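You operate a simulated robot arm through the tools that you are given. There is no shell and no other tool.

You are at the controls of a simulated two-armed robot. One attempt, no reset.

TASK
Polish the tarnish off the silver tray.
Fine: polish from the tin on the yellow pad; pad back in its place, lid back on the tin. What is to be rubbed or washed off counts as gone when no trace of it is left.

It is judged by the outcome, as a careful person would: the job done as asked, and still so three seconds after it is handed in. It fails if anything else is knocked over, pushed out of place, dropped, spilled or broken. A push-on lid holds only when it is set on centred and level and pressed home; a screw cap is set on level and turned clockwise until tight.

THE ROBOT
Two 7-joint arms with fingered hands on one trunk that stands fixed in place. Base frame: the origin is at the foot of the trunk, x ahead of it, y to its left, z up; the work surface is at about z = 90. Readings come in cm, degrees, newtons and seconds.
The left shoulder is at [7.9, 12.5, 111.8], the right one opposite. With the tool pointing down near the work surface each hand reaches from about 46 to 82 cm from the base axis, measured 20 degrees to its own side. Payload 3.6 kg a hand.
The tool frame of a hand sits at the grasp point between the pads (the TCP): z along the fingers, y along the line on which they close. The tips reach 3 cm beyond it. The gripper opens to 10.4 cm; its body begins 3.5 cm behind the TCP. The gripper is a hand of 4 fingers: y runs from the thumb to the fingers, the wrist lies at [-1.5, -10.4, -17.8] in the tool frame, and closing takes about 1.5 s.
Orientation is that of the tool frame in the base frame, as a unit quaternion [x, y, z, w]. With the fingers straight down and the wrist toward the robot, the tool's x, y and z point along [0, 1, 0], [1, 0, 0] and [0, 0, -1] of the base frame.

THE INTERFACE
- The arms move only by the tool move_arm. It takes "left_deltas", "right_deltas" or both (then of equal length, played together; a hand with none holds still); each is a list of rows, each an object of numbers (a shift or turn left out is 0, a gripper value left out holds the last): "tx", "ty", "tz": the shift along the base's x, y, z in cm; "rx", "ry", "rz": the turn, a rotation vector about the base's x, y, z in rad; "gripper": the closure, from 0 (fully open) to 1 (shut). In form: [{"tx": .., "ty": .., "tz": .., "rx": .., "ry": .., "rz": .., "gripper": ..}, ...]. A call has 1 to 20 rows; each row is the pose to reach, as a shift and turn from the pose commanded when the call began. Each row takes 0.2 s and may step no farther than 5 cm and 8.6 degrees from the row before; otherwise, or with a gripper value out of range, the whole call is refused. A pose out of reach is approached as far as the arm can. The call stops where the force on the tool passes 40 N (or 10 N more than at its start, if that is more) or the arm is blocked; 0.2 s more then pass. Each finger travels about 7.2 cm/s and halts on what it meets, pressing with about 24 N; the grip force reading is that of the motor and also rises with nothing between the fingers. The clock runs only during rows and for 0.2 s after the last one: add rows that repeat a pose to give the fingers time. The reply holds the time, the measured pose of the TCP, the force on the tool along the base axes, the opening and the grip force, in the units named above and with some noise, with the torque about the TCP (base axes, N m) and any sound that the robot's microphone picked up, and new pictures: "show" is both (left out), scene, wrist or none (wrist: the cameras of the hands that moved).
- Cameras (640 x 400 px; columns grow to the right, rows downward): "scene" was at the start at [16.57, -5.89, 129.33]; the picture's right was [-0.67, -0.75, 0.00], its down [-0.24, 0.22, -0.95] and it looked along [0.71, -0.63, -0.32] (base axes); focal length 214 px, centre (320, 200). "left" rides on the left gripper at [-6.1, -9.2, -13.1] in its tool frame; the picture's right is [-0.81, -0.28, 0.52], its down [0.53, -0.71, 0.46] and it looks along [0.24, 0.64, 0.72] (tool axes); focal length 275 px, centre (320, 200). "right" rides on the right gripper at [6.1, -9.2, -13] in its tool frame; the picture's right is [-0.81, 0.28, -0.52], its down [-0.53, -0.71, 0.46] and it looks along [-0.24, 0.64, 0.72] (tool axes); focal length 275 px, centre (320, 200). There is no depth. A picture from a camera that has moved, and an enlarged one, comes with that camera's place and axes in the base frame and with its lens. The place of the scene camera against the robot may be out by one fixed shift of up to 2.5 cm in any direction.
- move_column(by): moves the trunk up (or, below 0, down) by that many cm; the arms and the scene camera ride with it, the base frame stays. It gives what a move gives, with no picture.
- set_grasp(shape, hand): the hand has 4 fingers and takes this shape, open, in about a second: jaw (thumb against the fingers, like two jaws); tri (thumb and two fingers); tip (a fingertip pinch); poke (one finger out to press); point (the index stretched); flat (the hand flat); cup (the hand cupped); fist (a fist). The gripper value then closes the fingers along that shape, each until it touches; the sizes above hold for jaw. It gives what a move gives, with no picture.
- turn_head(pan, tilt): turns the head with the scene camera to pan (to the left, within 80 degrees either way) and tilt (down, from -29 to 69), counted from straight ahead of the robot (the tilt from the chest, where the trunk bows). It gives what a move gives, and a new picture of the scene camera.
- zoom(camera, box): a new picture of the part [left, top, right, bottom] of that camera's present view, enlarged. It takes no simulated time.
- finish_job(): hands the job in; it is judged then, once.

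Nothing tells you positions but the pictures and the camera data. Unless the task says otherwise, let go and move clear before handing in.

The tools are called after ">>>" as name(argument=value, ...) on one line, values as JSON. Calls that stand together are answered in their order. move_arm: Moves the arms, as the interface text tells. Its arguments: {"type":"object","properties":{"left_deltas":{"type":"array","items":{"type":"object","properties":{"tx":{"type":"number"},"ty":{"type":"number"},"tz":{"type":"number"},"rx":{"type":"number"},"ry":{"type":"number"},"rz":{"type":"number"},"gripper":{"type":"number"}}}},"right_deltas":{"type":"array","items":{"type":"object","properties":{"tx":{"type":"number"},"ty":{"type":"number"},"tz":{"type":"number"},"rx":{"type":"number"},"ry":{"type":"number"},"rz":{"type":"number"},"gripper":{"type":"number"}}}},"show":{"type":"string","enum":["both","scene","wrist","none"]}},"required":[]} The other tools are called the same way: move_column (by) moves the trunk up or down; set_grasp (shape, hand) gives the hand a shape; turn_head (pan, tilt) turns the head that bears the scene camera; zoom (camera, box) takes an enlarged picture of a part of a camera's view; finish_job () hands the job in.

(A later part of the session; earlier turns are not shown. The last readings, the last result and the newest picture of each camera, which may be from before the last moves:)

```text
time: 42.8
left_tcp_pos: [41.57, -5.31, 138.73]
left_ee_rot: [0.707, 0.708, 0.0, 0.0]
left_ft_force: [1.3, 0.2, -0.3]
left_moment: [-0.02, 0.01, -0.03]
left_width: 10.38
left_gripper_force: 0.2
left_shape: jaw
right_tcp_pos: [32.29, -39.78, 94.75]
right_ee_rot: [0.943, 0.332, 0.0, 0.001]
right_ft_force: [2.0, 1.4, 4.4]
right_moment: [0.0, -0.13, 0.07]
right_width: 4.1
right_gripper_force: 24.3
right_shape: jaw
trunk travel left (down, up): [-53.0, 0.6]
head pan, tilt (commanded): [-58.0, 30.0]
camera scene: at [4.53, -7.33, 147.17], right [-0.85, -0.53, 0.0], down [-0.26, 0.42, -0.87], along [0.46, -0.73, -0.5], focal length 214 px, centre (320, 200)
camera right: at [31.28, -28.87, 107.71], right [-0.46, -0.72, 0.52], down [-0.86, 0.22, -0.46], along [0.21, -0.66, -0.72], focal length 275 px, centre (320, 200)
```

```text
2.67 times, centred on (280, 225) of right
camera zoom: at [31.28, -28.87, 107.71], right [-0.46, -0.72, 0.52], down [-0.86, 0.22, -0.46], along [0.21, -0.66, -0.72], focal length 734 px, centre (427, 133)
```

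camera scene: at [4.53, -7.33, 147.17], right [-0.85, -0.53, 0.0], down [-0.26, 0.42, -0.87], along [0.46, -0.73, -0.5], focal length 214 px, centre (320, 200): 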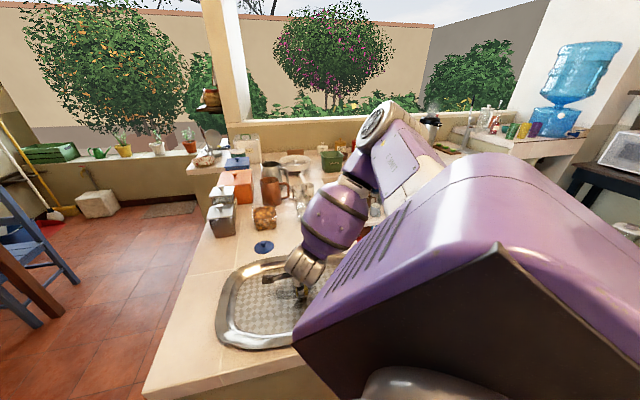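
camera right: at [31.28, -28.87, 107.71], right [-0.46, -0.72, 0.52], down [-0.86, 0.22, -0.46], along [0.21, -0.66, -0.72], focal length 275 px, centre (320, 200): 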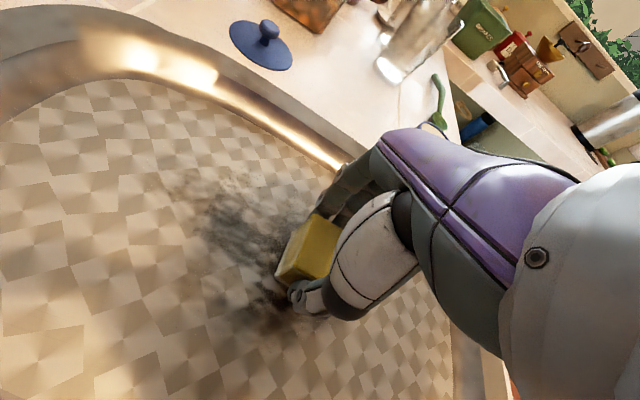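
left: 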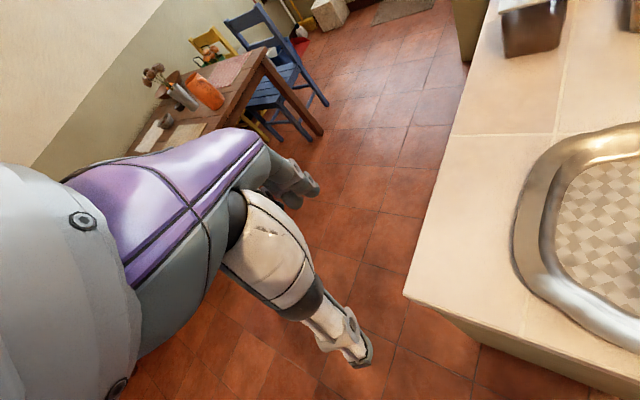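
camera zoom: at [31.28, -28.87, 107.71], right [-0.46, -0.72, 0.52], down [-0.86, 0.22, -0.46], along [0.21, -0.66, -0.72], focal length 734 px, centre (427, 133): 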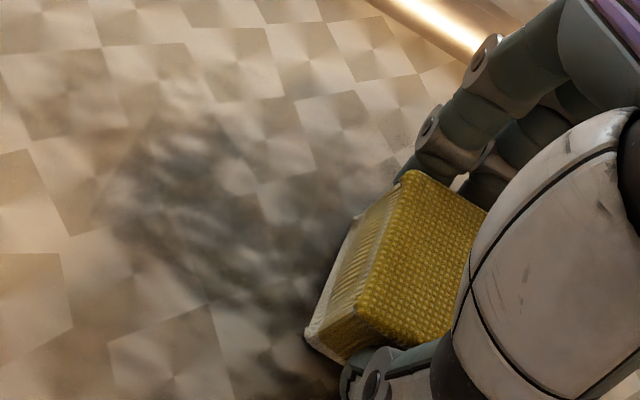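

The test stroke worked with about 4 N normal and about 2.5 N drag, and the tray looks still. I'll now rub full-length strokes along the tray, lane by lane.

>>> move_arm(right_deltas=[{"tx": -1.17, "ty": -0.94, "gripper": 1.0}, {"tx": -2.34, "ty": -1.88, "gripper": 1.0}, {"tx": -3.51, "ty": -2.81, "gripper": 1.0}, {"tx": -2.34, "ty": -1.88, "gripper": 1.0}, {"tx": -1.17, "ty": -0.94, "gripper": 1.0}, {"tx": 0, "ty": 0, "gripper": 1.0}, {"tx": 1.17, "ty": 0.94, "gripper": 1.0}, {"tx": 2.34, "ty": 1.88, "gripper": 1.0}, {"tx": 3.51, "ty": 2.81, "gripper": 1.0}, {"tx": 4.68, "ty": 3.75, "gripper": 1.0}, {"tx": 5.85, "ty": 4.69, "gripper": 1.0}, {"tx": 7.02, "ty": 5.63, "gripper": 1.0}, {"tx": 7.8, "ty": 6.25, "gripper": 1.0}, {"tx": 8.74, "ty": 5.08, "gripper": 1.0}, {"tx": 7.57, "ty": 4.14, "gripper": 1.0}, {"tx": 6.4, "ty": 3.21, "gripper": 1.0}, {"tx": 5.23, "ty": 2.27, "gripper": 1.0}, {"tx": 4.06, "ty": 1.33, "gripper": 1.0}, {"tx": 2.89, "ty": 0.39, "gripper": 1.0}, {"tx": 1.72, "ty": -0.545, "gripper": 1.0}], show="wrist")

>>> zoom(camera="right", box=[100, 130, 420, 330])

```text
time: 47.0
left_tcp_pos: [41.55, -5.51, 138.79]
left_ee_rot: [0.707, 0.707, 0.0, 0.001]
left_ft_force: [-0.5, 0.3, 0.2]
left_moment: [0.01, -0.01, 0.0]
left_width: 10.35
left_gripper_force: 0.0
left_shape: jaw
right_tcp_pos: [33.89, -40.39, 94.75]
right_ee_rot: [0.943, 0.332, 0.0, -0.001]
right_ft_force: [1.1, 0.5, 3.3]
right_moment: [-0.05, -0.1, 0.05]
right_width: 4.11
right_gripper_force: 24.1
right_shape: jaw
trunk travel left (down, up): [-53.0, 0.6]
head pan, tilt (commanded): [-58.0, 30.0]
camera right: at [33.01, -29.5, 107.71], right [-0.46, -0.72, 0.52], down [-0.86, 0.22, -0.46], along [0.21, -0.66, -0.72], focal length 275 px, centre (320, 200)
```

right: 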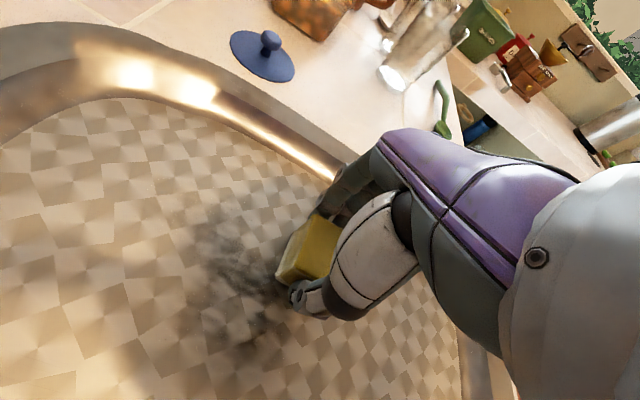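

```text
2.00 times, centred on (260, 230) of right
camera zoom: at [33.01, -29.5, 107.71], right [-0.46, -0.72, 0.52], down [-0.86, 0.22, -0.46], along [0.21, -0.66, -0.72], focal length 551 px, centre (440, 140)
```

zoom: 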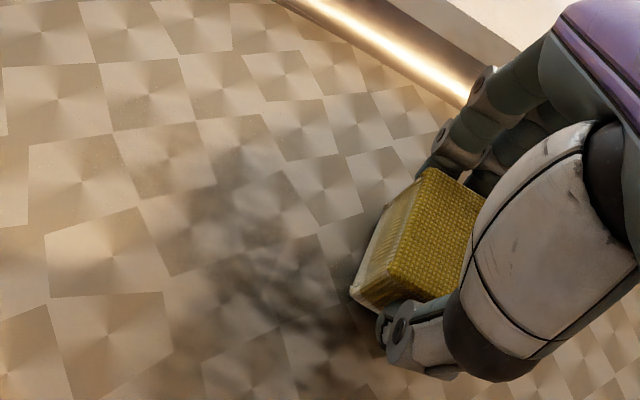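

The swept lanes are fading. I'll continue with the far-side lanes at slightly more pressure.

>>> move_arm(right_deltas=[{"tx": -1.33, "ty": -1.06, "tz": -0.04, "gripper": 1.0}, {"tx": -2.65, "ty": -2.13, "tz": -0.04, "gripper": 1.0}, {"tx": -3.9, "ty": -3.13, "tz": -0.04, "gripper": 1.0}, {"tx": -2.96, "ty": -4.3, "tz": -0.04, "gripper": 1.0}, {"tx": -1.71, "ty": -3.3, "tz": -0.04, "gripper": 1.0}, {"tx": -0.39, "ty": -2.23, "tz": -0.04, "gripper": 1.0}, {"tx": 0.94, "ty": -1.17, "tz": -0.04, "gripper": 1.0}, {"tx": 2.27, "ty": -0.11, "tz": -0.04, "gripper": 1.0}, {"tx": 3.59, "ty": 0.96, "tz": -0.04, "gripper": 1.0}, {"tx": 4.92, "ty": 2.02, "tz": -0.04, "gripper": 1.0}, {"tx": 6.24, "ty": 3.08, "tz": -0.04, "gripper": 1.0}, {"tx": 7.18, "ty": 3.83, "tz": -0.04, "gripper": 1.0}, {"tx": 8.12, "ty": 2.66, "tz": -0.04, "gripper": 1.0}, {"tx": 6.79, "ty": 1.6, "tz": -0.04, "gripper": 1.0}, {"tx": 5.46, "ty": 0.54, "tz": -0.04, "gripper": 1.0}, {"tx": 4.14, "ty": -0.53, "tz": -0.04, "gripper": 1.0}, {"tx": 2.81, "ty": -1.59, "tz": -0.04, "gripper": 1.0}, {"tx": 1.49, "ty": -2.65, "tz": -0.04, "gripper": 1.0}, {"tx": 0.16, "ty": -3.72, "tz": -0.04, "gripper": 1.0}, {"tx": -1.25, "ty": -4.84, "tz": -0.04, "gripper": 1.0}], show="wrist")

>>> zoom(camera="right", box=[100, 150, 420, 350])

```text
time: 51.2
left_tcp_pos: [41.58, -5.32, 138.88]
left_ee_rot: [0.707, 0.707, 0.0, 0.0]
left_ft_force: [0.3, 0.5, 0.5]
left_moment: [0.02, -0.01, -0.02]
left_width: 10.36
left_gripper_force: 0.0
left_shape: jaw
right_tcp_pos: [32.8, -45.22, 94.69]
right_ee_rot: [0.943, 0.333, 0.0, 0.0]
right_ft_force: [3.0, 1.0, 5.1]
right_moment: [-0.02, -0.11, 0.04]
right_width: 4.09
right_gripper_force: 24.4
right_shape: jaw
trunk travel left (down, up): [-53.0, 0.6]
head pan, tilt (commanded): [-58.0, 30.0]
camera right: at [31.83, -34.33, 107.67], right [-0.46, -0.72, 0.52], down [-0.86, 0.22, -0.45], along [0.21, -0.66, -0.72], focal length 275 px, centre (320, 200)
```

right: 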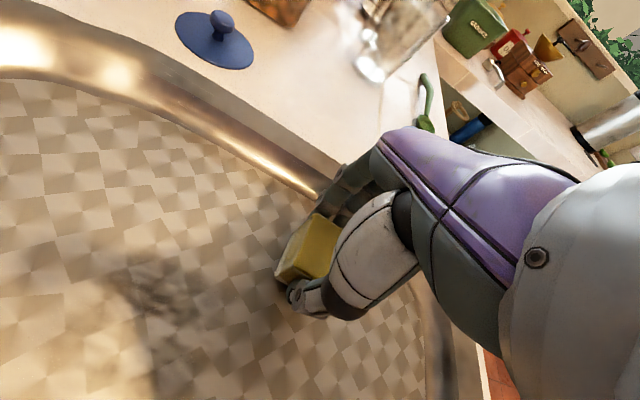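

```text
2.00 times, centred on (260, 250) of right
camera zoom: at [31.83, -34.33, 107.67], right [-0.46, -0.72, 0.52], down [-0.86, 0.22, -0.45], along [0.21, -0.66, -0.72], focal length 551 px, centre (440, 100)
```

zoom: 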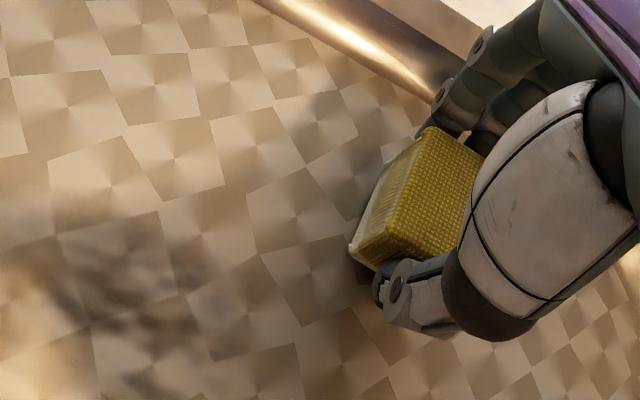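

The far side is clean now. Next I'll rub the middle and near lanes.

>>> move_arm(right_deltas=[{"tx": -1.8, "ty": 1.12, "gripper": 1.0}, {"tx": -3.59, "ty": 2.245, "gripper": 1.0}, {"tx": -4.61, "ty": 3.35, "gripper": 1.0}, {"tx": -3.2, "ty": 4.48, "gripper": 1.0}, {"tx": -1.8, "ty": 5.6, "gripper": 1.0}, {"tx": -0.4, "ty": 6.73, "gripper": 1.0}, {"tx": 1.01, "ty": 7.85, "gripper": 1.0}, {"tx": 2.41, "ty": 8.98, "gripper": 1.0}, {"tx": 3.81, "ty": 10.1, "gripper": 1.0}, {"tx": 5.22, "ty": 11.23, "gripper": 1.0}, {"tx": 6.62, "ty": 12.35, "gripper": 1.0}, {"tx": 5.69, "ty": 13.52, "gripper": 1.0}, {"tx": 4.28, "ty": 12.4, "gripper": 1.0}, {"tx": 2.88, "ty": 11.27, "gripper": 1.0}, {"tx": 1.47, "ty": 10.15, "gripper": 1.0}, {"tx": 0.07, "ty": 9.02, "gripper": 1.0}, {"tx": -1.33, "ty": 7.9, "gripper": 1.0}, {"tx": -2.74, "ty": 6.77, "gripper": 1.0}, {"tx": -4.14, "ty": 5.65, "gripper": 1.0}, {"tx": -5.31, "ty": 4.71, "gripper": 1.0}], show="wrist")

>>> zoom(camera="right", box=[100, 130, 420, 330])

```text
time: 55.4
left_tcp_pos: [41.58, -5.2, 138.72]
left_ee_rot: [0.707, 0.708, -0.001, 0.0]
left_ft_force: [-0.1, -0.4, 0.0]
left_moment: [0.04, 0.01, 0.02]
left_width: 10.36
left_gripper_force: 0.1
left_shape: jaw
right_tcp_pos: [27.38, -40.47, 94.46]
right_ee_rot: [0.943, 0.333, 0.001, 0.001]
right_ft_force: [5.2, 3.0, 15.3]
right_moment: [0.07, -0.19, -0.02]
right_width: 4.15
right_gripper_force: 24.4
right_shape: jaw
trunk travel left (down, up): [-53.0, 0.6]
head pan, tilt (commanded): [-58.0, 30.0]
camera right: at [26.3, -29.61, 107.53], right [-0.46, -0.72, 0.52], down [-0.86, 0.22, -0.46], along [0.22, -0.66, -0.72], focal length 275 px, centre (320, 200)
```

right: 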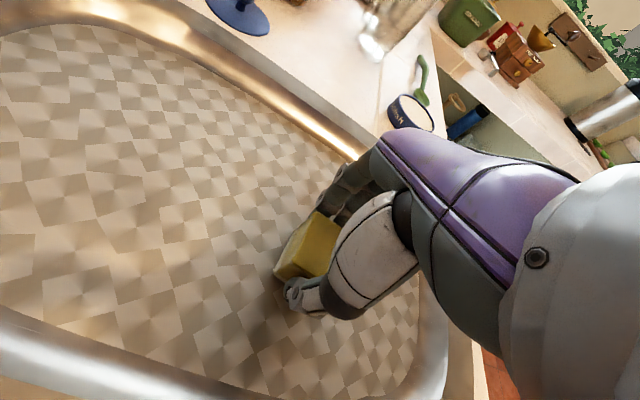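

```text
2.00 times, centred on (260, 230) of right
camera zoom: at [26.3, -29.61, 107.53], right [-0.46, -0.72, 0.52], down [-0.86, 0.22, -0.46], along [0.22, -0.66, -0.72], focal length 551 px, centre (440, 140)
```

zoom: 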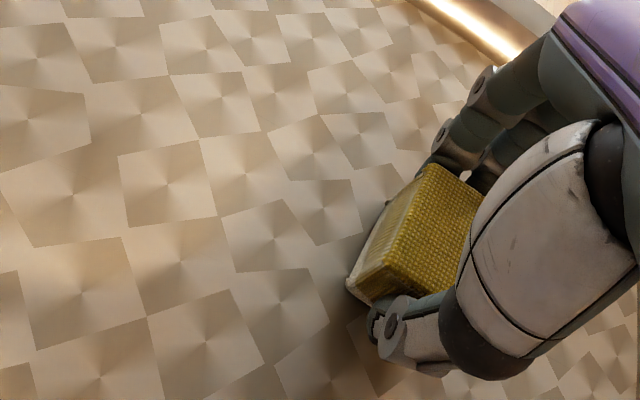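

Nearly all gone. I'll do the near-side lanes with a bit less pressure (the last reading was 15 N).

>>> move_arm(right_deltas=[{"tx": -0.94, "ty": 1.17, "tz": 0.08, "gripper": 1.0}, {"tx": 0.46, "ty": 2.3, "tz": 0.08, "gripper": 1.0}, {"tx": 1.87, "ty": 3.42, "tz": 0.08, "gripper": 1.0}, {"tx": 3.27, "ty": 4.55, "tz": 0.08, "gripper": 1.0}, {"tx": 4.68, "ty": 5.67, "tz": 0.08, "gripper": 1.0}, {"tx": 6.08, "ty": 6.8, "tz": 0.08, "gripper": 1.0}, {"tx": 7.48, "ty": 7.92, "tz": 0.08, "gripper": 1.0}, {"tx": 8.89, "ty": 9.05, "tz": 0.08, "gripper": 1.0}, {"tx": 10.29, "ty": 10.17, "tz": 0.08, "gripper": 1.0}, {"tx": 9.36, "ty": 11.34, "tz": 0.08, "gripper": 1.0}, {"tx": 7.95, "ty": 10.22, "tz": 0.08, "gripper": 1.0}, {"tx": 6.55, "ty": 9.09, "tz": 0.08, "gripper": 1.0}, {"tx": 5.15, "ty": 7.97, "tz": 0.08, "gripper": 1.0}, {"tx": 3.74, "ty": 6.84, "tz": 0.08, "gripper": 1.0}, {"tx": 2.34, "ty": 5.72, "tz": 0.08, "gripper": 1.0}, {"tx": 0.93, "ty": 4.59, "tz": 0.08, "gripper": 1.0}, {"tx": -0.47, "ty": 3.47, "tz": 0.08, "gripper": 1.0}], show="wrist")

>>> zoom(camera="right", box=[100, 130, 420, 330])

```text
time: 59.0
left_tcp_pos: [41.52, -5.42, 138.86]
left_ee_rot: [0.707, 0.707, 0.001, 0.0]
left_ft_force: [0.1, -0.2, 0.6]
left_moment: [0.03, 0.03, 0.01]
left_width: 10.37
left_gripper_force: 0.1
left_shape: jaw
right_tcp_pos: [27.12, -37.17, 94.63]
right_ee_rot: [0.943, 0.333, -0.001, 0.0]
right_ft_force: [0.4, -0.6, -0.3]
right_moment: [0.02, 0.0, -0.03]
right_width: 4.08
right_gripper_force: 23.8
right_shape: jaw
trunk travel left (down, up): [-53.0, 0.6]
head pan, tilt (commanded): [-58.0, 30.0]
camera right: at [26.04, -26.14, 107.7], right [-0.46, -0.72, 0.52], down [-0.86, 0.22, -0.46], along [0.21, -0.66, -0.72], focal length 275 px, centre (320, 200)
```

right: 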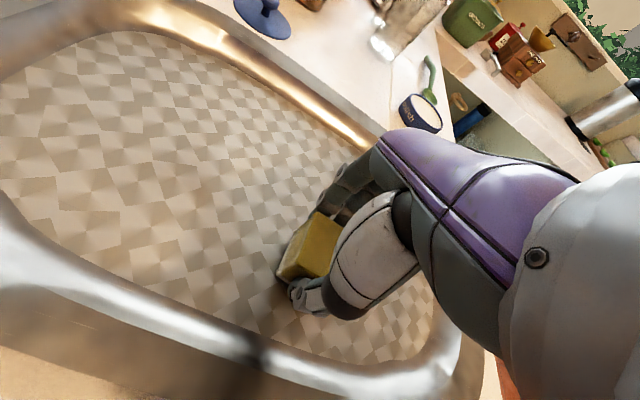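

```text
2.00 times, centred on (260, 230) of right
camera zoom: at [26.04, -26.14, 107.7], right [-0.46, -0.72, 0.52], down [-0.86, 0.22, -0.46], along [0.21, -0.66, -0.72], focal length 551 px, centre (440, 140)
```

zoom: 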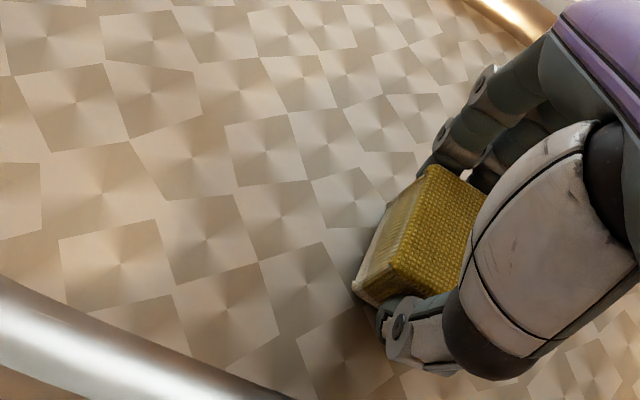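

The tray looks clean where I can see it. I'll lift the pad and look from higher for any faint traces.

>>> move_arm(right_deltas=[{"tz": 2, "gripper": 1.0}, {"tz": 5, "gripper": 1.0}, {"tz": 9, "ty": 0.5, "gripper": 1.0}, {"tz": 13, "ty": 1, "gripper": 1.0}, {"tz": 16, "ty": 1, "gripper": 1.0}, {"tz": 16, "ty": 1, "gripper": 1.0}], show="both")

>>> zoom(camera="right", box=[60, 130, 340, 305])

>>> zoom(camera="scene", box=[200, 240, 340, 360])

```text
time: 60.4
left_tcp_pos: [41.66, -5.44, 138.65]
left_ee_rot: [0.708, 0.707, -0.001, 0.0]
left_ft_force: [0.3, -0.9, -0.1]
left_moment: [0.0, 0.02, 0.04]
left_width: 10.36
left_gripper_force: 0.0
left_shape: jaw
right_tcp_pos: [30.16, -37.54, 110.53]
right_ee_rot: [0.944, 0.331, -0.001, -0.001]
right_ft_force: [-0.8, -0.2, -0.7]
right_moment: [0.01, 0.01, 0.02]
right_width: 4.09
right_gripper_force: 24.3
right_shape: jaw
right hand out of reach, approached as far as the arm can: row 3, 4, 5, 6
trunk travel left (down, up): [-53.0, 0.6]
head pan, tilt (commanded): [-58.0, 30.0]
camera scene: at [4.62, -7.41, 147.15], right [-0.85, -0.53, 0.0], down [-0.27, 0.42, -0.87], along [0.46, -0.73, -0.5], focal length 214 px, centre (320, 200)
camera right: at [29.11, -26.64, 123.52], right [-0.46, -0.72, 0.52], down [-0.86, 0.22, -0.45], along [0.21, -0.66, -0.73], focal length 275 px, centre (320, 200)
```

scene: 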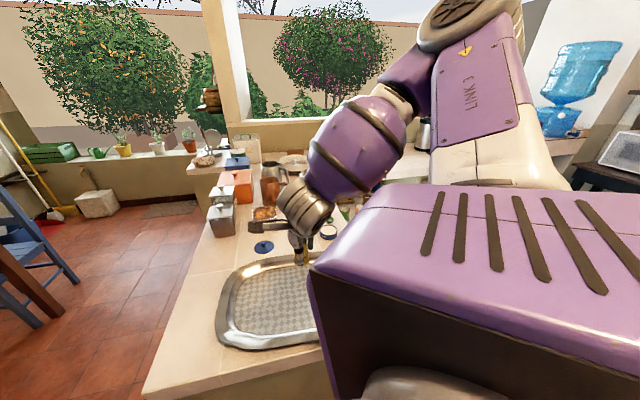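
right: 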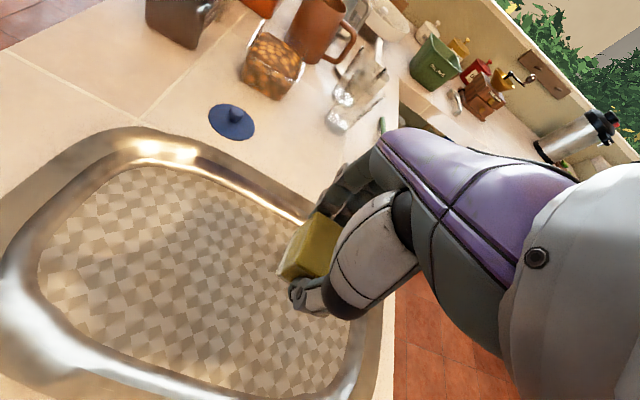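

```text
2.29 times, centred on (200, 218) of right
camera zoom: at [29.11, -26.64, 123.52], right [-0.46, -0.72, 0.52], down [-0.86, 0.22, -0.45], along [0.21, -0.66, -0.73], focal length 629 px, centre (594, 160)
```

zoom: 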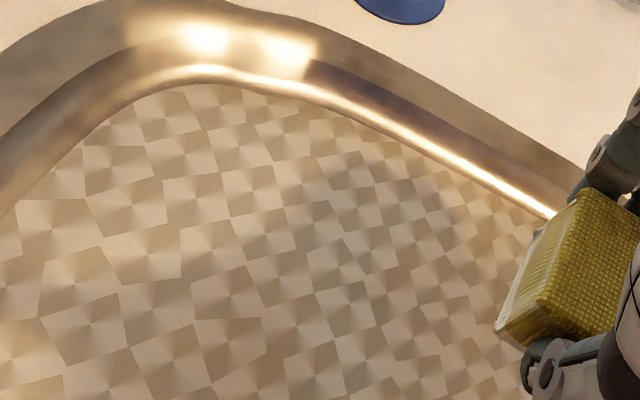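

```text
3.33 times, centred on (270, 300) of scene
camera zoom: at [4.62, -7.41, 147.15], right [-0.85, -0.53, 0.0], down [-0.27, 0.42, -0.87], along [0.46, -0.73, -0.5], focal length 715 px, centre (487, -133)
```

zoom: 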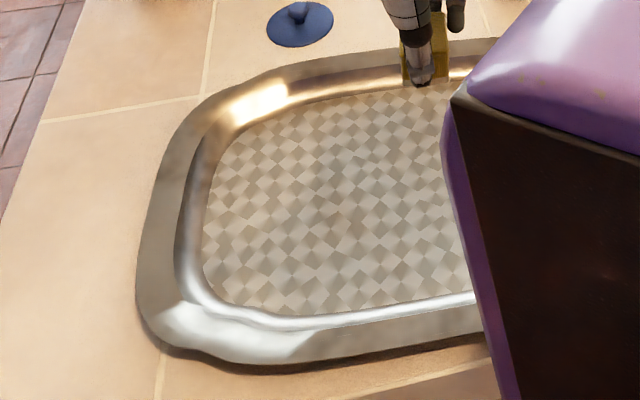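

It looks clean, though some faint traces are hard to tell from shadow. I'll make a second full pass over a slightly larger area to be sure, starting from the near side.

>>> move_arm(right_deltas=[{"tz": -4, "gripper": 1.0}, {"tx": -1, "tz": -8, "gripper": 1.0}, {"tx": -2, "ty": 0.2, "tz": -12, "gripper": 1.0}, {"tx": -3, "ty": 0.35, "tz": -14.5, "gripper": 1.0}, {"tx": -3, "ty": 0.35, "tz": -15.6, "gripper": 1.0}, {"tx": -3, "ty": 0.35, "tz": -15.6, "gripper": 1.0}], show="none")

```text
time: 61.8
left_tcp_pos: [41.62, -5.4, 138.77]
left_ee_rot: [0.708, 0.706, 0.0, 0.0]
left_ft_force: [0.4, -0.2, -0.3]
left_moment: [0.01, -0.02, -0.01]
left_width: 10.38
left_gripper_force: 0.0
left_shape: jaw
right_tcp_pos: [26.99, -37.81, 94.76]
right_ee_rot: [0.944, 0.331, 0.0, 0.0]
right_ft_force: [0.2, 0.1, -0.6]
right_moment: [0.01, -0.01, 0.0]
right_width: 4.08
right_gripper_force: 23.5
right_shape: jaw
trunk travel left (down, up): [-53.0, 0.6]
head pan, tilt (commanded): [-58.0, 30.0]
```

>>> move_arm(right_deltas=[{"tz": -0.15, "gripper": 1.0}, {"tz": -0.3, "gripper": 1.0}, {"tz": -0.3, "gripper": 1.0}], show="none")

```text
time: 62.6
left_tcp_pos: [41.61, -5.37, 138.78]
left_ee_rot: [0.707, 0.707, 0.001, 0.001]
left_ft_force: [0.3, 0.4, 0.1]
left_moment: [-0.03, 0.0, 0.0]
left_width: 10.36
left_gripper_force: 0.1
left_shape: jaw
right_tcp_pos: [27.19, -37.54, 94.55]
right_ee_rot: [0.944, 0.331, 0.002, 0.002]
right_ft_force: [-3.1, -3.2, 13.4]
right_moment: [-0.18, 0.01, -0.08]
right_width: 4.1
right_gripper_force: 24.0
right_shape: jaw
trunk travel left (down, up): [-53.0, 0.6]
head pan, tilt (commanded): [-58.0, 30.0]
```

>>> move_arm(right_deltas=[{"tx": 1.56, "ty": 1.25, "tz": 0.05, "gripper": 1.0}, {"tx": 3.12, "ty": 2.5, "tz": 0.05, "gripper": 1.0}, {"tx": 4.68, "ty": 3.75, "tz": 0.05, "gripper": 1.0}, {"tx": 6.24, "ty": 5, "tz": 0.05, "gripper": 1.0}, {"tx": 7.8, "ty": 6.25, "tz": 0.05, "gripper": 1.0}, {"tx": 9.05, "ty": 7.25, "tz": 0.05, "gripper": 1.0}, {"tx": 10.95, "ty": 6.47, "tz": 0.05, "gripper": 1.0}, {"tx": 9.39, "ty": 5.22, "tz": 0.05, "gripper": 1.0}, {"tx": 7.83, "ty": 3.97, "tz": 0.05, "gripper": 1.0}, {"tx": 6.27, "ty": 2.72, "tz": 0.05, "gripper": 1.0}, {"tx": 4.71, "ty": 1.47, "tz": 0.05, "gripper": 1.0}, {"tx": 3.15, "ty": 0.22, "tz": 0.05, "gripper": 1.0}, {"tx": 1.59, "ty": -1.03, "tz": 0.05, "gripper": 1.0}, {"tx": 0.03, "ty": -2.28, "tz": 0.05, "gripper": 1.0}, {"tx": -0.75, "ty": -2.9, "tz": 0.05, "gripper": 1.0}, {"tx": 0.38, "ty": -4.31, "tz": 0.05, "gripper": 1.0}, {"tx": 1.94, "ty": -3.06, "tz": 0.05, "gripper": 1.0}, {"tx": 3.5, "ty": -1.81, "tz": 0.05, "gripper": 1.0}, {"tx": 5.06, "ty": -0.56, "tz": 0.05, "gripper": 1.0}, {"tx": 6.62, "ty": 0.69, "tz": 0.05, "gripper": 1.0}], show="wrist")

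```text
time: 66.8
left_tcp_pos: [41.81, -5.33, 138.86]
left_ee_rot: [0.707, 0.707, 0.0, 0.0]
left_ft_force: [0.0, 0.3, -0.5]
left_moment: [0.0, 0.01, -0.01]
left_width: 10.38
left_gripper_force: 0.1
left_shape: jaw
right_tcp_pos: [34.06, -36.62, 94.66]
right_ee_rot: [0.944, 0.331, 0.0, 0.0]
right_ft_force: [-0.8, 0.1, -0.5]
right_moment: [0.0, 0.01, 0.02]
right_width: 4.05
right_gripper_force: 24.0
right_shape: jaw
trunk travel left (down, up): [-53.0, 0.6]
head pan, tilt (commanded): [-58.0, 30.0]
camera right: at [33.03, -25.65, 107.72], right [-0.46, -0.72, 0.52], down [-0.86, 0.22, -0.45], along [0.21, -0.66, -0.72], focal length 275 px, centre (320, 200)
```

right: 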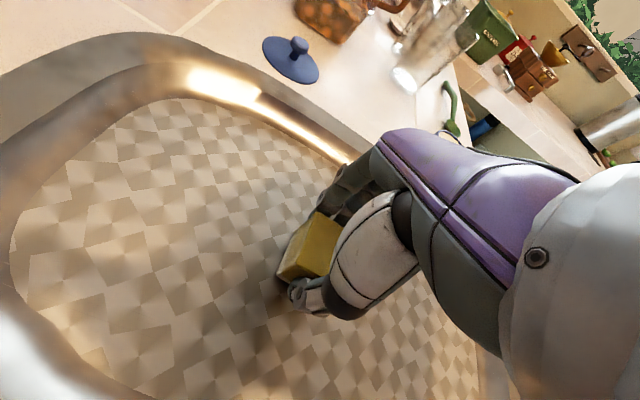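

Contact was lost at this spot, so I'll press slightly lower and read the force before continuing.

>>> move_arm(right_deltas=[{"tz": -0.1, "gripper": 1.0}, {"tz": -0.15, "gripper": 1.0}, {"tz": -0.15, "gripper": 1.0}], show="none")

```text
time: 67.6
left_tcp_pos: [41.58, -5.39, 138.79]
left_ee_rot: [0.707, 0.707, 0.0, 0.0]
left_ft_force: [0.4, -0.1, -0.6]
left_moment: [-0.02, 0.01, -0.01]
left_width: 10.38
left_gripper_force: 0.0
left_shape: jaw
right_tcp_pos: [33.97, -36.67, 94.61]
right_ee_rot: [0.943, 0.332, 0.001, 0.0]
right_ft_force: [-0.3, 0.5, 4.2]
right_moment: [-0.08, -0.08, -0.04]
right_width: 4.06
right_gripper_force: 23.8
right_shape: jaw
trunk travel left (down, up): [-53.0, 0.6]
head pan, tilt (commanded): [-58.0, 30.0]
```

Light contact again (about 4 N). I'll make the second pass across the near half with steady pressure.

>>> move_arm(right_deltas=[{"tx": 1.56, "ty": 1.25, "tz": -0.05, "gripper": 1.0}, {"tx": 3.12, "ty": 2.5, "tz": -0.05, "gripper": 1.0}, {"tx": 4.68, "ty": 3.75, "tz": -0.05, "gripper": 1.0}, {"tx": 5.46, "ty": 4.375, "tz": -0.05, "gripper": 1.0}, {"tx": 4.4, "ty": 5.7, "tz": -0.05, "gripper": 1.0}, {"tx": 2.84, "ty": 4.455, "tz": -0.05, "gripper": 1.0}, {"tx": 1.28, "ty": 3.2, "tz": -0.05, "gripper": 1.0}, {"tx": -0.28, "ty": 1.955, "tz": -0.04, "gripper": 1.0}, {"tx": -1.84, "ty": 0.705, "tz": -0.02, "gripper": 1.0}, {"tx": -3.4, "ty": -0.545, "tz": 0.0, "gripper": 1.0}, {"tx": -4.96, "ty": -1.795, "tz": 0.0, "gripper": 1.0}, {"tx": -6.52, "ty": -3.045, "tz": 0.0, "gripper": 1.0}, {"tx": -7.3, "ty": -3.67, "tz": 0.0, "gripper": 1.0}, {"tx": -7.585, "ty": -1.725, "tz": 0.0, "gripper": 1.0}, {"tx": -6.025, "ty": -0.475, "tz": 0.0, "gripper": 1.0}, {"tx": -4.465, "ty": 0.775, "tz": 0.0, "gripper": 1.0}, {"tx": -2.905, "ty": 2.025, "tz": -0.02, "gripper": 1.0}, {"tx": -1.345, "ty": 3.275, "tz": -0.04, "gripper": 1.0}, {"tx": 0.215, "ty": 4.525, "tz": -0.05, "gripper": 1.0}, {"tx": 1.775, "ty": 5.775, "tz": -0.05, "gripper": 1.0}], show="wrist")

>>> zoom(camera="right", box=[100, 130, 420, 330])

```text
time: 71.8
left_tcp_pos: [41.55, -5.4, 138.78]
left_ee_rot: [0.707, 0.708, 0.0, 0.0]
left_ft_force: [0.0, -0.6, 0.0]
left_moment: [-0.01, 0.01, 0.03]
left_width: 10.37
left_gripper_force: 0.0
left_shape: jaw
right_tcp_pos: [35.65, -30.91, 94.38]
right_ee_rot: [0.944, 0.331, 0.0, 0.0]
right_ft_force: [-4.0, -2.8, 11.9]
right_moment: [-0.17, 0.06, -0.06]
right_width: 4.13
right_gripper_force: 23.5
right_shape: jaw
trunk travel left (down, up): [-53.0, 0.6]
head pan, tilt (commanded): [-58.0, 30.0]
camera right: at [34.69, -20.01, 107.44], right [-0.46, -0.72, 0.52], down [-0.86, 0.22, -0.45], along [0.21, -0.66, -0.72], focal length 275 px, centre (320, 200)
```

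right: 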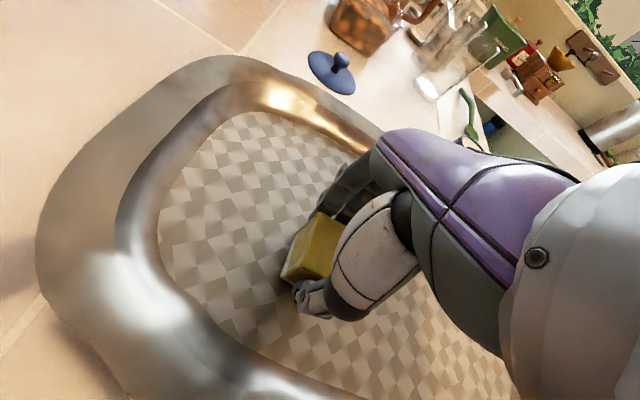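

```text
2.00 times, centred on (260, 230) of right
camera zoom: at [34.69, -20.01, 107.44], right [-0.46, -0.72, 0.52], down [-0.86, 0.22, -0.45], along [0.21, -0.66, -0.72], focal length 551 px, centre (440, 140)
```

zoom: 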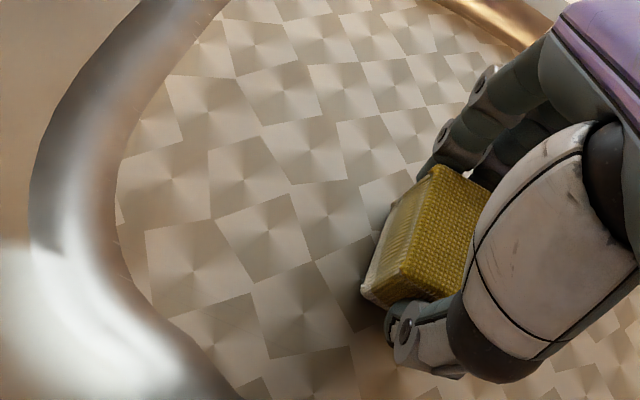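

The near half is clean. Second pass on the far half now.

>>> move_arm(right_deltas=[{"tx": 2.0, "ty": -0.576, "gripper": 1.0}, {"tx": 3.84, "ty": -1.28, "gripper": 1.0}, {"tx": 4.97, "ty": -2.68, "gripper": 1.0}, {"tx": 3.41, "ty": -3.93, "gripper": 1.0}, {"tx": 1.85, "ty": -5.18, "gripper": 1.0}, {"tx": 0.286, "ty": -6.43, "gripper": 1.0}, {"tx": -1.27, "ty": -7.68, "gripper": 1.0}, {"tx": -2.83, "ty": -8.93, "gripper": 1.0}, {"tx": -4.39, "ty": -10.18, "gripper": 1.0}, {"tx": -5.95, "ty": -11.43, "gripper": 1.0}, {"tx": -6.89, "ty": -12.18, "gripper": 1.0}, {"tx": -5.375, "ty": -13.27, "gripper": 1.0}, {"tx": -3.815, "ty": -12.02, "gripper": 1.0}, {"tx": -2.255, "ty": -10.77, "gripper": 1.0}, {"tx": -0.695, "ty": -9.52, "gripper": 1.0}, {"tx": 0.865, "ty": -8.27, "gripper": 1.0}, {"tx": 2.425, "ty": -7.02, "gripper": 1.0}, {"tx": 3.985, "ty": -5.77, "gripper": 1.0}, {"tx": 5.545, "ty": -4.52, "gripper": 1.0}], show="wrist")

>>> zoom(camera="right", box=[100, 200, 420, 400])

```text
time: 75.8
left_tcp_pos: [41.65, -5.45, 138.81]
left_ee_rot: [0.707, 0.707, 0.0, -0.001]
left_ft_force: [0.6, 0.1, -0.1]
left_moment: [0.03, -0.05, 0.0]
left_width: 10.34
left_gripper_force: 0.0
left_shape: jaw
right_tcp_pos: [41.08, -35.53, 94.43]
right_ee_rot: [0.944, 0.331, 0.0, 0.001]
right_ft_force: [-4.1, -2.5, 8.4]
right_moment: [-0.11, 0.02, -0.05]
right_width: 4.07
right_gripper_force: 24.1
right_shape: jaw
trunk travel left (down, up): [-53.0, 0.6]
head pan, tilt (commanded): [-58.0, 30.0]
camera right: at [40.06, -24.59, 107.45], right [-0.46, -0.72, 0.52], down [-0.86, 0.22, -0.46], along [0.21, -0.66, -0.72], focal length 275 px, centre (320, 200)
```

right: 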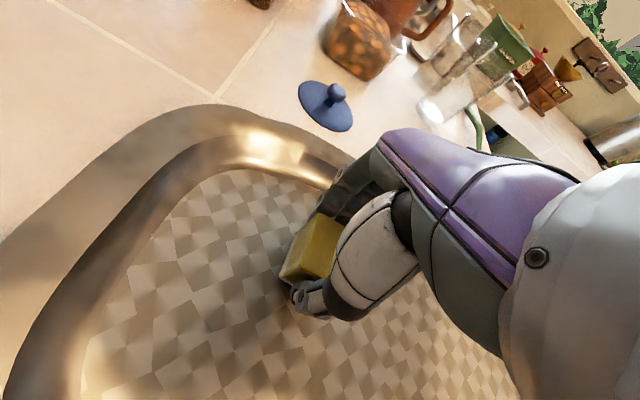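

```text
2.00 times, centred on (260, 300) of right
camera zoom: at [40.06, -24.59, 107.45], right [-0.46, -0.72, 0.52], down [-0.86, 0.22, -0.46], along [0.21, -0.66, -0.72], focal length 551 px, centre (440, 0)
```

zoom: 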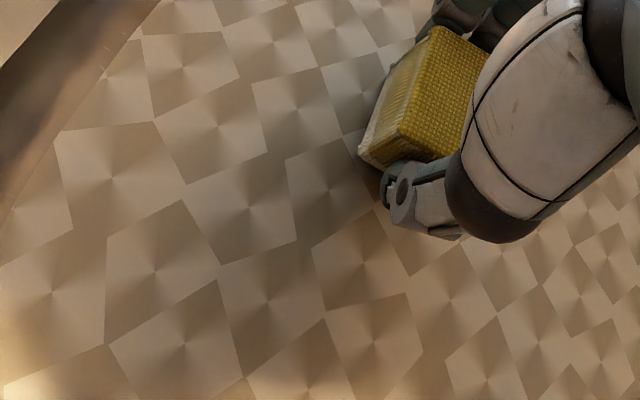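

One more lane on the far side at v≈4, then lift and inspect.

>>> move_arm(right_deltas=[{"tx": 1.25, "ty": -1.56, "gripper": 1.0}, {"tx": -0.31, "ty": -2.81, "gripper": 1.0}, {"tx": -1.87, "ty": -4.06, "gripper": 1.0}, {"tx": -3.43, "ty": -5.31, "gripper": 1.0}, {"tx": -4.99, "ty": -6.56, "gripper": 1.0}, {"tx": -6.55, "ty": -7.81, "gripper": 1.0}, {"tx": -8.11, "ty": -9.06, "gripper": 1.0}, {"tx": -9.67, "ty": -10.31, "gripper": 1.0}, {"tx": -9.67, "ty": -10.31, "tz": 2, "gripper": 1.0}, {"tx": -9.67, "ty": -10.31, "tz": 6, "gripper": 1.0}, {"tx": -9.67, "ty": -10.31, "tz": 10, "gripper": 1.0}, {"tx": -9.67, "ty": -10.31, "tz": 14, "gripper": 1.0}, {"tx": -9.67, "ty": -10.31, "tz": 14, "gripper": 1.0}], show="both")

>>> zoom(camera="right", box=[0, 180, 320, 380])

>>> zoom(camera="scene", box=[200, 230, 380, 360])

```text
time: 78.6
left_tcp_pos: [41.71, -5.48, 138.72]
left_ee_rot: [0.707, 0.707, 0.0, -0.001]
left_ft_force: [0.1, -0.1, -0.1]
left_moment: [0.02, 0.03, 0.03]
left_width: 10.36
left_gripper_force: 0.0
left_shape: jaw
right_tcp_pos: [31.41, -45.81, 108.29]
right_ee_rot: [0.943, 0.332, -0.001, -0.001]
right_ft_force: [0.2, 0.2, -0.6]
right_moment: [0.01, 0.03, 0.0]
right_width: 4.03
right_gripper_force: 24.0
right_shape: jaw
trunk travel left (down, up): [-53.0, 0.6]
head pan, tilt (commanded): [-58.0, 30.0]
camera scene: at [4.59, -7.42, 147.16], right [-0.85, -0.53, 0.0], down [-0.27, 0.42, -0.87], along [0.46, -0.73, -0.5], focal length 214 px, centre (320, 200)
camera right: at [30.42, -34.89, 121.22], right [-0.46, -0.72, 0.52], down [-0.86, 0.22, -0.45], along [0.21, -0.66, -0.73], focal length 275 px, centre (320, 200)
```

scene: 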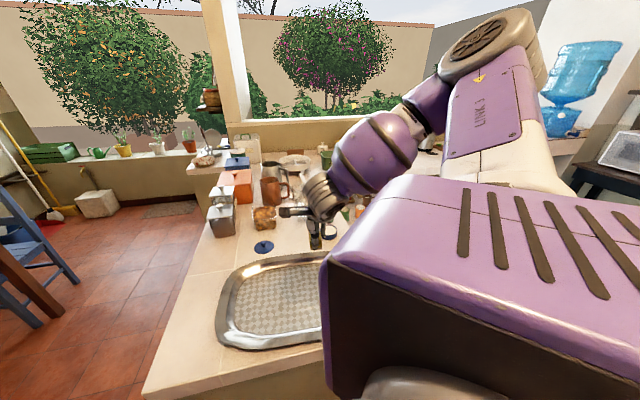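
right: 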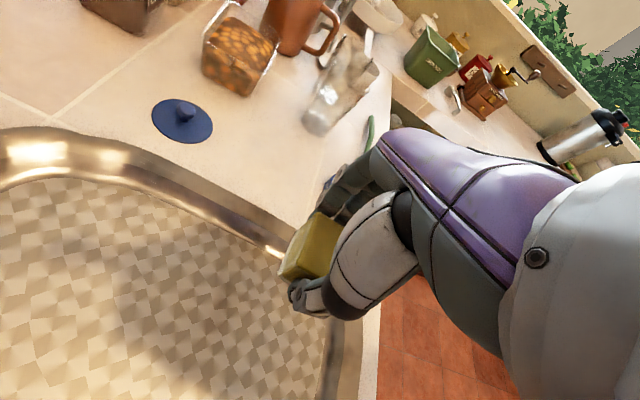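

```text
2.00 times, centred on (160, 280) of right
camera zoom: at [30.42, -34.89, 121.22], right [-0.46, -0.72, 0.52], down [-0.86, 0.22, -0.45], along [0.21, -0.66, -0.73], focal length 551 px, centre (640, 40)
```

zoom: 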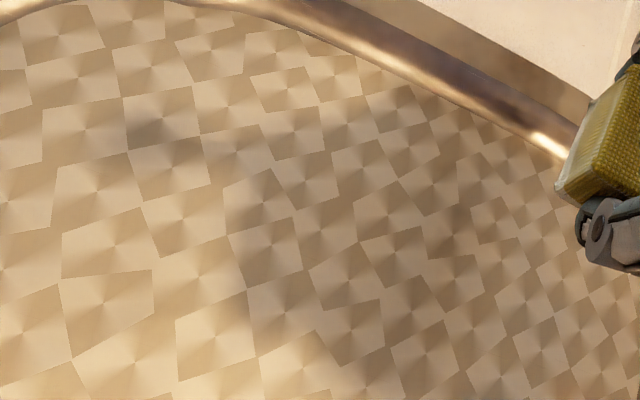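

```text
3.08 times, centred on (290, 295) of scene
camera zoom: at [4.59, -7.42, 147.16], right [-0.85, -0.53, 0.0], down [-0.27, 0.42, -0.87], along [0.46, -0.73, -0.5], focal length 660 px, centre (412, -92)
```

zoom: 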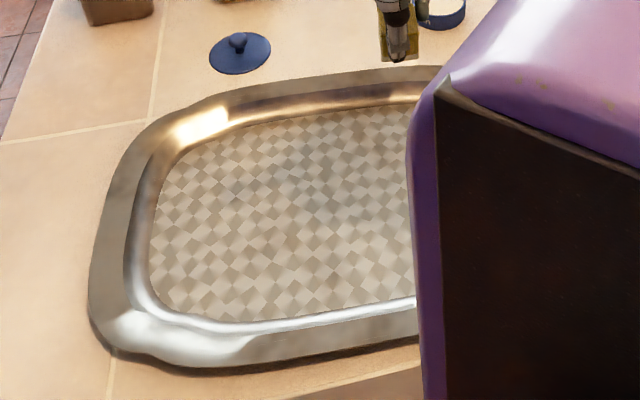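

The tray looks clean from here. I'll move the hand up and outward, then lower the trunk back to its original height to check the tray in an unobstructed view before returning the pad.

>>> move_arm(right_deltas=[{"tx": 1.5, "ty": -1, "tz": 4, "gripper": 1.0}, {"tx": 4, "ty": -3, "tz": 7.5, "gripper": 1.0}, {"tx": 7, "ty": -5, "tz": 10, "gripper": 1.0}, {"tx": 10, "ty": -7, "tz": 12.5, "gripper": 1.0}, {"tx": 12, "ty": -8.5, "tz": 14, "gripper": 1.0}, {"tx": 12, "ty": -8.5, "tz": 14, "gripper": 1.0}], show="none")

>>> move_column(by=-18)

>>> turn_head(pan=-58, tilt=30)

```text
time: 80.0
left_tcp_pos: [41.61, -5.37, 138.73]
left_ee_rot: [0.708, 0.706, 0.0, 0.001]
left_ft_force: [-0.4, 0.6, 0.2]
left_moment: [0.0, 0.01, -0.01]
left_width: 10.36
left_gripper_force: 0.1
left_shape: jaw
right_tcp_pos: [43.56, -54.13, 122.29]
right_ee_rot: [0.943, 0.332, 0.0, 0.0]
right_ft_force: [0.6, -1.3, -0.1]
right_moment: [0.03, -0.03, -0.01]
right_width: 4.03
right_gripper_force: 23.5
right_shape: jaw
trunk travel left (down, up): [-53.0, 0.6]
head pan, tilt (commanded): [-58.0, 30.0]
```

```text
time: 82.0
left_tcp_pos: [41.71, -5.37, 120.78]
left_ee_rot: [0.707, 0.707, 0.0, 0.0]
left_ft_force: [-0.4, -0.2, 0.6]
left_moment: [-0.01, 0.03, 0.0]
left_width: 10.36
left_gripper_force: 0.0
left_shape: jaw
right_tcp_pos: [43.54, -54.19, 104.45]
right_ee_rot: [0.943, 0.332, 0.0, 0.0]
right_ft_force: [0.6, -0.5, -1.2]
right_moment: [0.03, 0.01, -0.01]
right_width: 4.01
right_gripper_force: 23.5
right_shape: jaw
trunk travel left (down, up): [-35.0, 18.6]
head pan, tilt (commanded): [-58.0, 30.0]
```

```text
time: 82.6
left_tcp_pos: [41.65, -5.47, 120.68]
left_ee_rot: [0.707, 0.707, 0.0, 0.001]
left_ft_force: [-0.4, 0.5, 0.3]
left_moment: [0.01, 0.02, -0.04]
left_width: 10.35
left_gripper_force: 0.1
left_shape: jaw
right_tcp_pos: [43.59, -54.35, 104.56]
right_ee_rot: [0.943, 0.332, 0.0, 0.0]
right_ft_force: [-0.1, -0.3, -0.1]
right_moment: [0.0, 0.0, 0.01]
right_width: 4.01
right_gripper_force: 24.2
right_shape: jaw
trunk travel left (down, up): [-35.0, 18.6]
head pan, tilt (commanded): [-58.0, 30.0]
camera scene: at [14.4, -7.36, 127.54], right [-0.85, -0.53, 0.0], down [-0.27, 0.42, -0.87], along [0.46, -0.73, -0.5], focal length 214 px, centre (320, 200)
```

scene: 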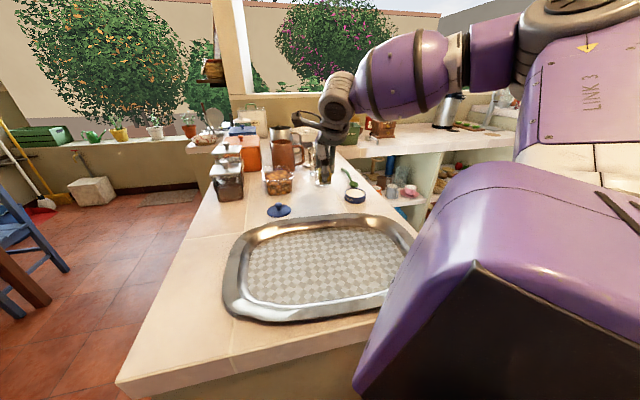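

>>> zoom(camera="scene", box=[240, 210, 400, 310])

>>> zoom(camera="scene", box=[290, 225, 370, 275])

>>> zoom(camera="scene", box=[210, 200, 450, 350])

```text
4.00 times, centred on (320, 260) of scene
camera zoom: at [14.4, -7.36, 127.54], right [-0.85, -0.53, 0.0], down [-0.27, 0.42, -0.87], along [0.46, -0.73, -0.5], focal length 858 px, centre (320, -40)
```

zoom: 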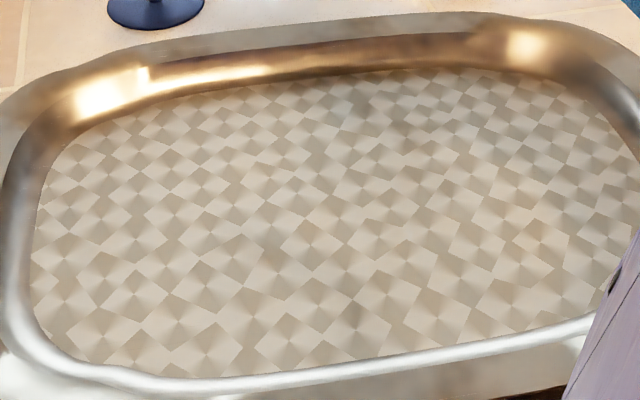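

```text
8.00 times, centred on (330, 250) of scene
camera zoom: at [14.4, -7.36, 127.54], right [-0.85, -0.53, 0.0], down [-0.27, 0.42, -0.87], along [0.46, -0.73, -0.5], focal length 1716 px, centre (240, -200)
```

zoom: 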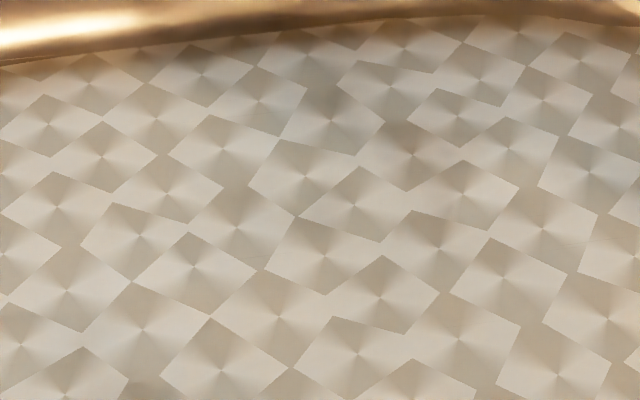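

```text
2.67 times, centred on (330, 275) of scene
camera zoom: at [14.4, -7.36, 127.54], right [-0.85, -0.53, 0.0], down [-0.27, 0.42, -0.87], along [0.46, -0.73, -0.5], focal length 572 px, centre (293, 0)
```

zoom: 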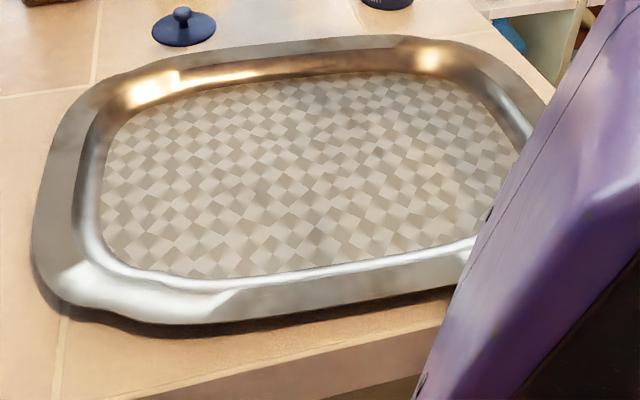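

The tray hasn't moved, and the tarnish looks gone. A slightly darker patch near the far middle could be shade, so I'll turn the left hand's camera toward the tray for a second viewpoint.

>>> move_arm(left_deltas=[{"rz": -0.14}, {"rz": -0.28}, {"rz": -0.42}, {"rz": -0.56}, {"rz": -0.7}, {"rz": -0.84}, {"rz": -0.98}, {"rz": -1.12}, {"rz": -1.26}, {"rz": -1.35}, {"rz": -1.35}], show="wrist")

```text
time: 85.0
left_tcp_pos: [41.6, -5.39, 120.79]
left_ee_rot: [0.994, 0.11, 0.0, -0.001]
left_ft_force: [-0.2, -0.4, -0.4]
left_moment: [-0.03, 0.0, 0.0]
left_width: 10.35
left_gripper_force: 0.1
left_shape: jaw
right_tcp_pos: [43.55, -54.14, 104.44]
right_ee_rot: [0.943, 0.331, 0.0, 0.0]
right_ft_force: [0.2, 0.5, -0.1]
right_moment: [-0.01, 0.0, -0.03]
right_width: 4.01
right_gripper_force: 23.8
right_shape: jaw
trunk travel left (down, up): [-35.0, 18.6]
head pan, tilt (commanded): [-58.0, 30.0]
camera left: at [33.73, 2.26, 133.58], right [-0.85, 0.09, -0.52], down [0.36, 0.81, -0.46], along [0.38, -0.58, -0.72], focal length 275 px, centre (320, 200)
```

left: 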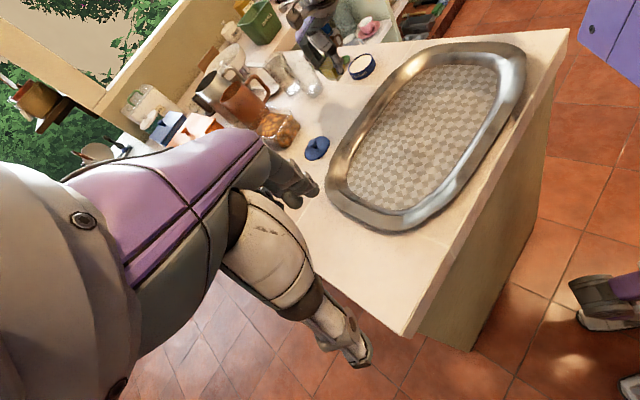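

Great viewpoint. I'll zoom on the tray from the left camera.

>>> zoom(camera="left", box=[330, 40, 530, 165])

>>> zoom(camera="left", box=[370, 65, 482, 135])

>>> zoom(camera="left", box=[330, 120, 442, 190])

```text
3.20 times, centred on (430, 102) of left
camera zoom: at [33.73, 2.26, 133.58], right [-0.85, 0.09, -0.52], down [0.36, 0.81, -0.46], along [0.38, -0.58, -0.72], focal length 881 px, centre (-32, 512)
```

zoom: 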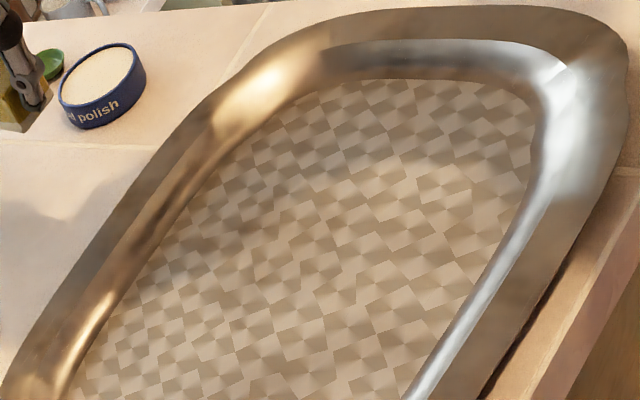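

```text
5.71 times, centred on (426, 100) of left
camera zoom: at [33.73, 2.26, 133.58], right [-0.85, 0.09, -0.52], down [0.36, 0.81, -0.46], along [0.38, -0.58, -0.72], focal length 1573 px, centre (-286, 771)
```

zoom: 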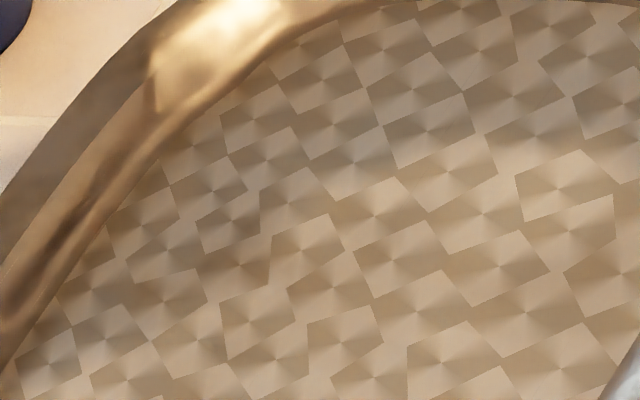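

```text
5.71 times, centred on (386, 155) of left
camera zoom: at [33.73, 2.26, 133.58], right [-0.85, 0.09, -0.52], down [0.36, 0.81, -0.46], along [0.38, -0.58, -0.72], focal length 1573 px, centre (-57, 457)
```

zoom: 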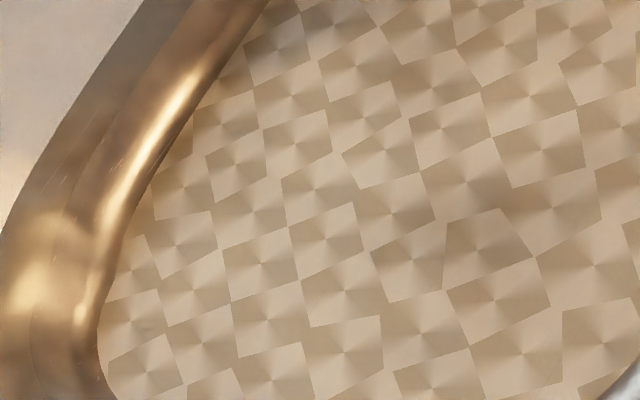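

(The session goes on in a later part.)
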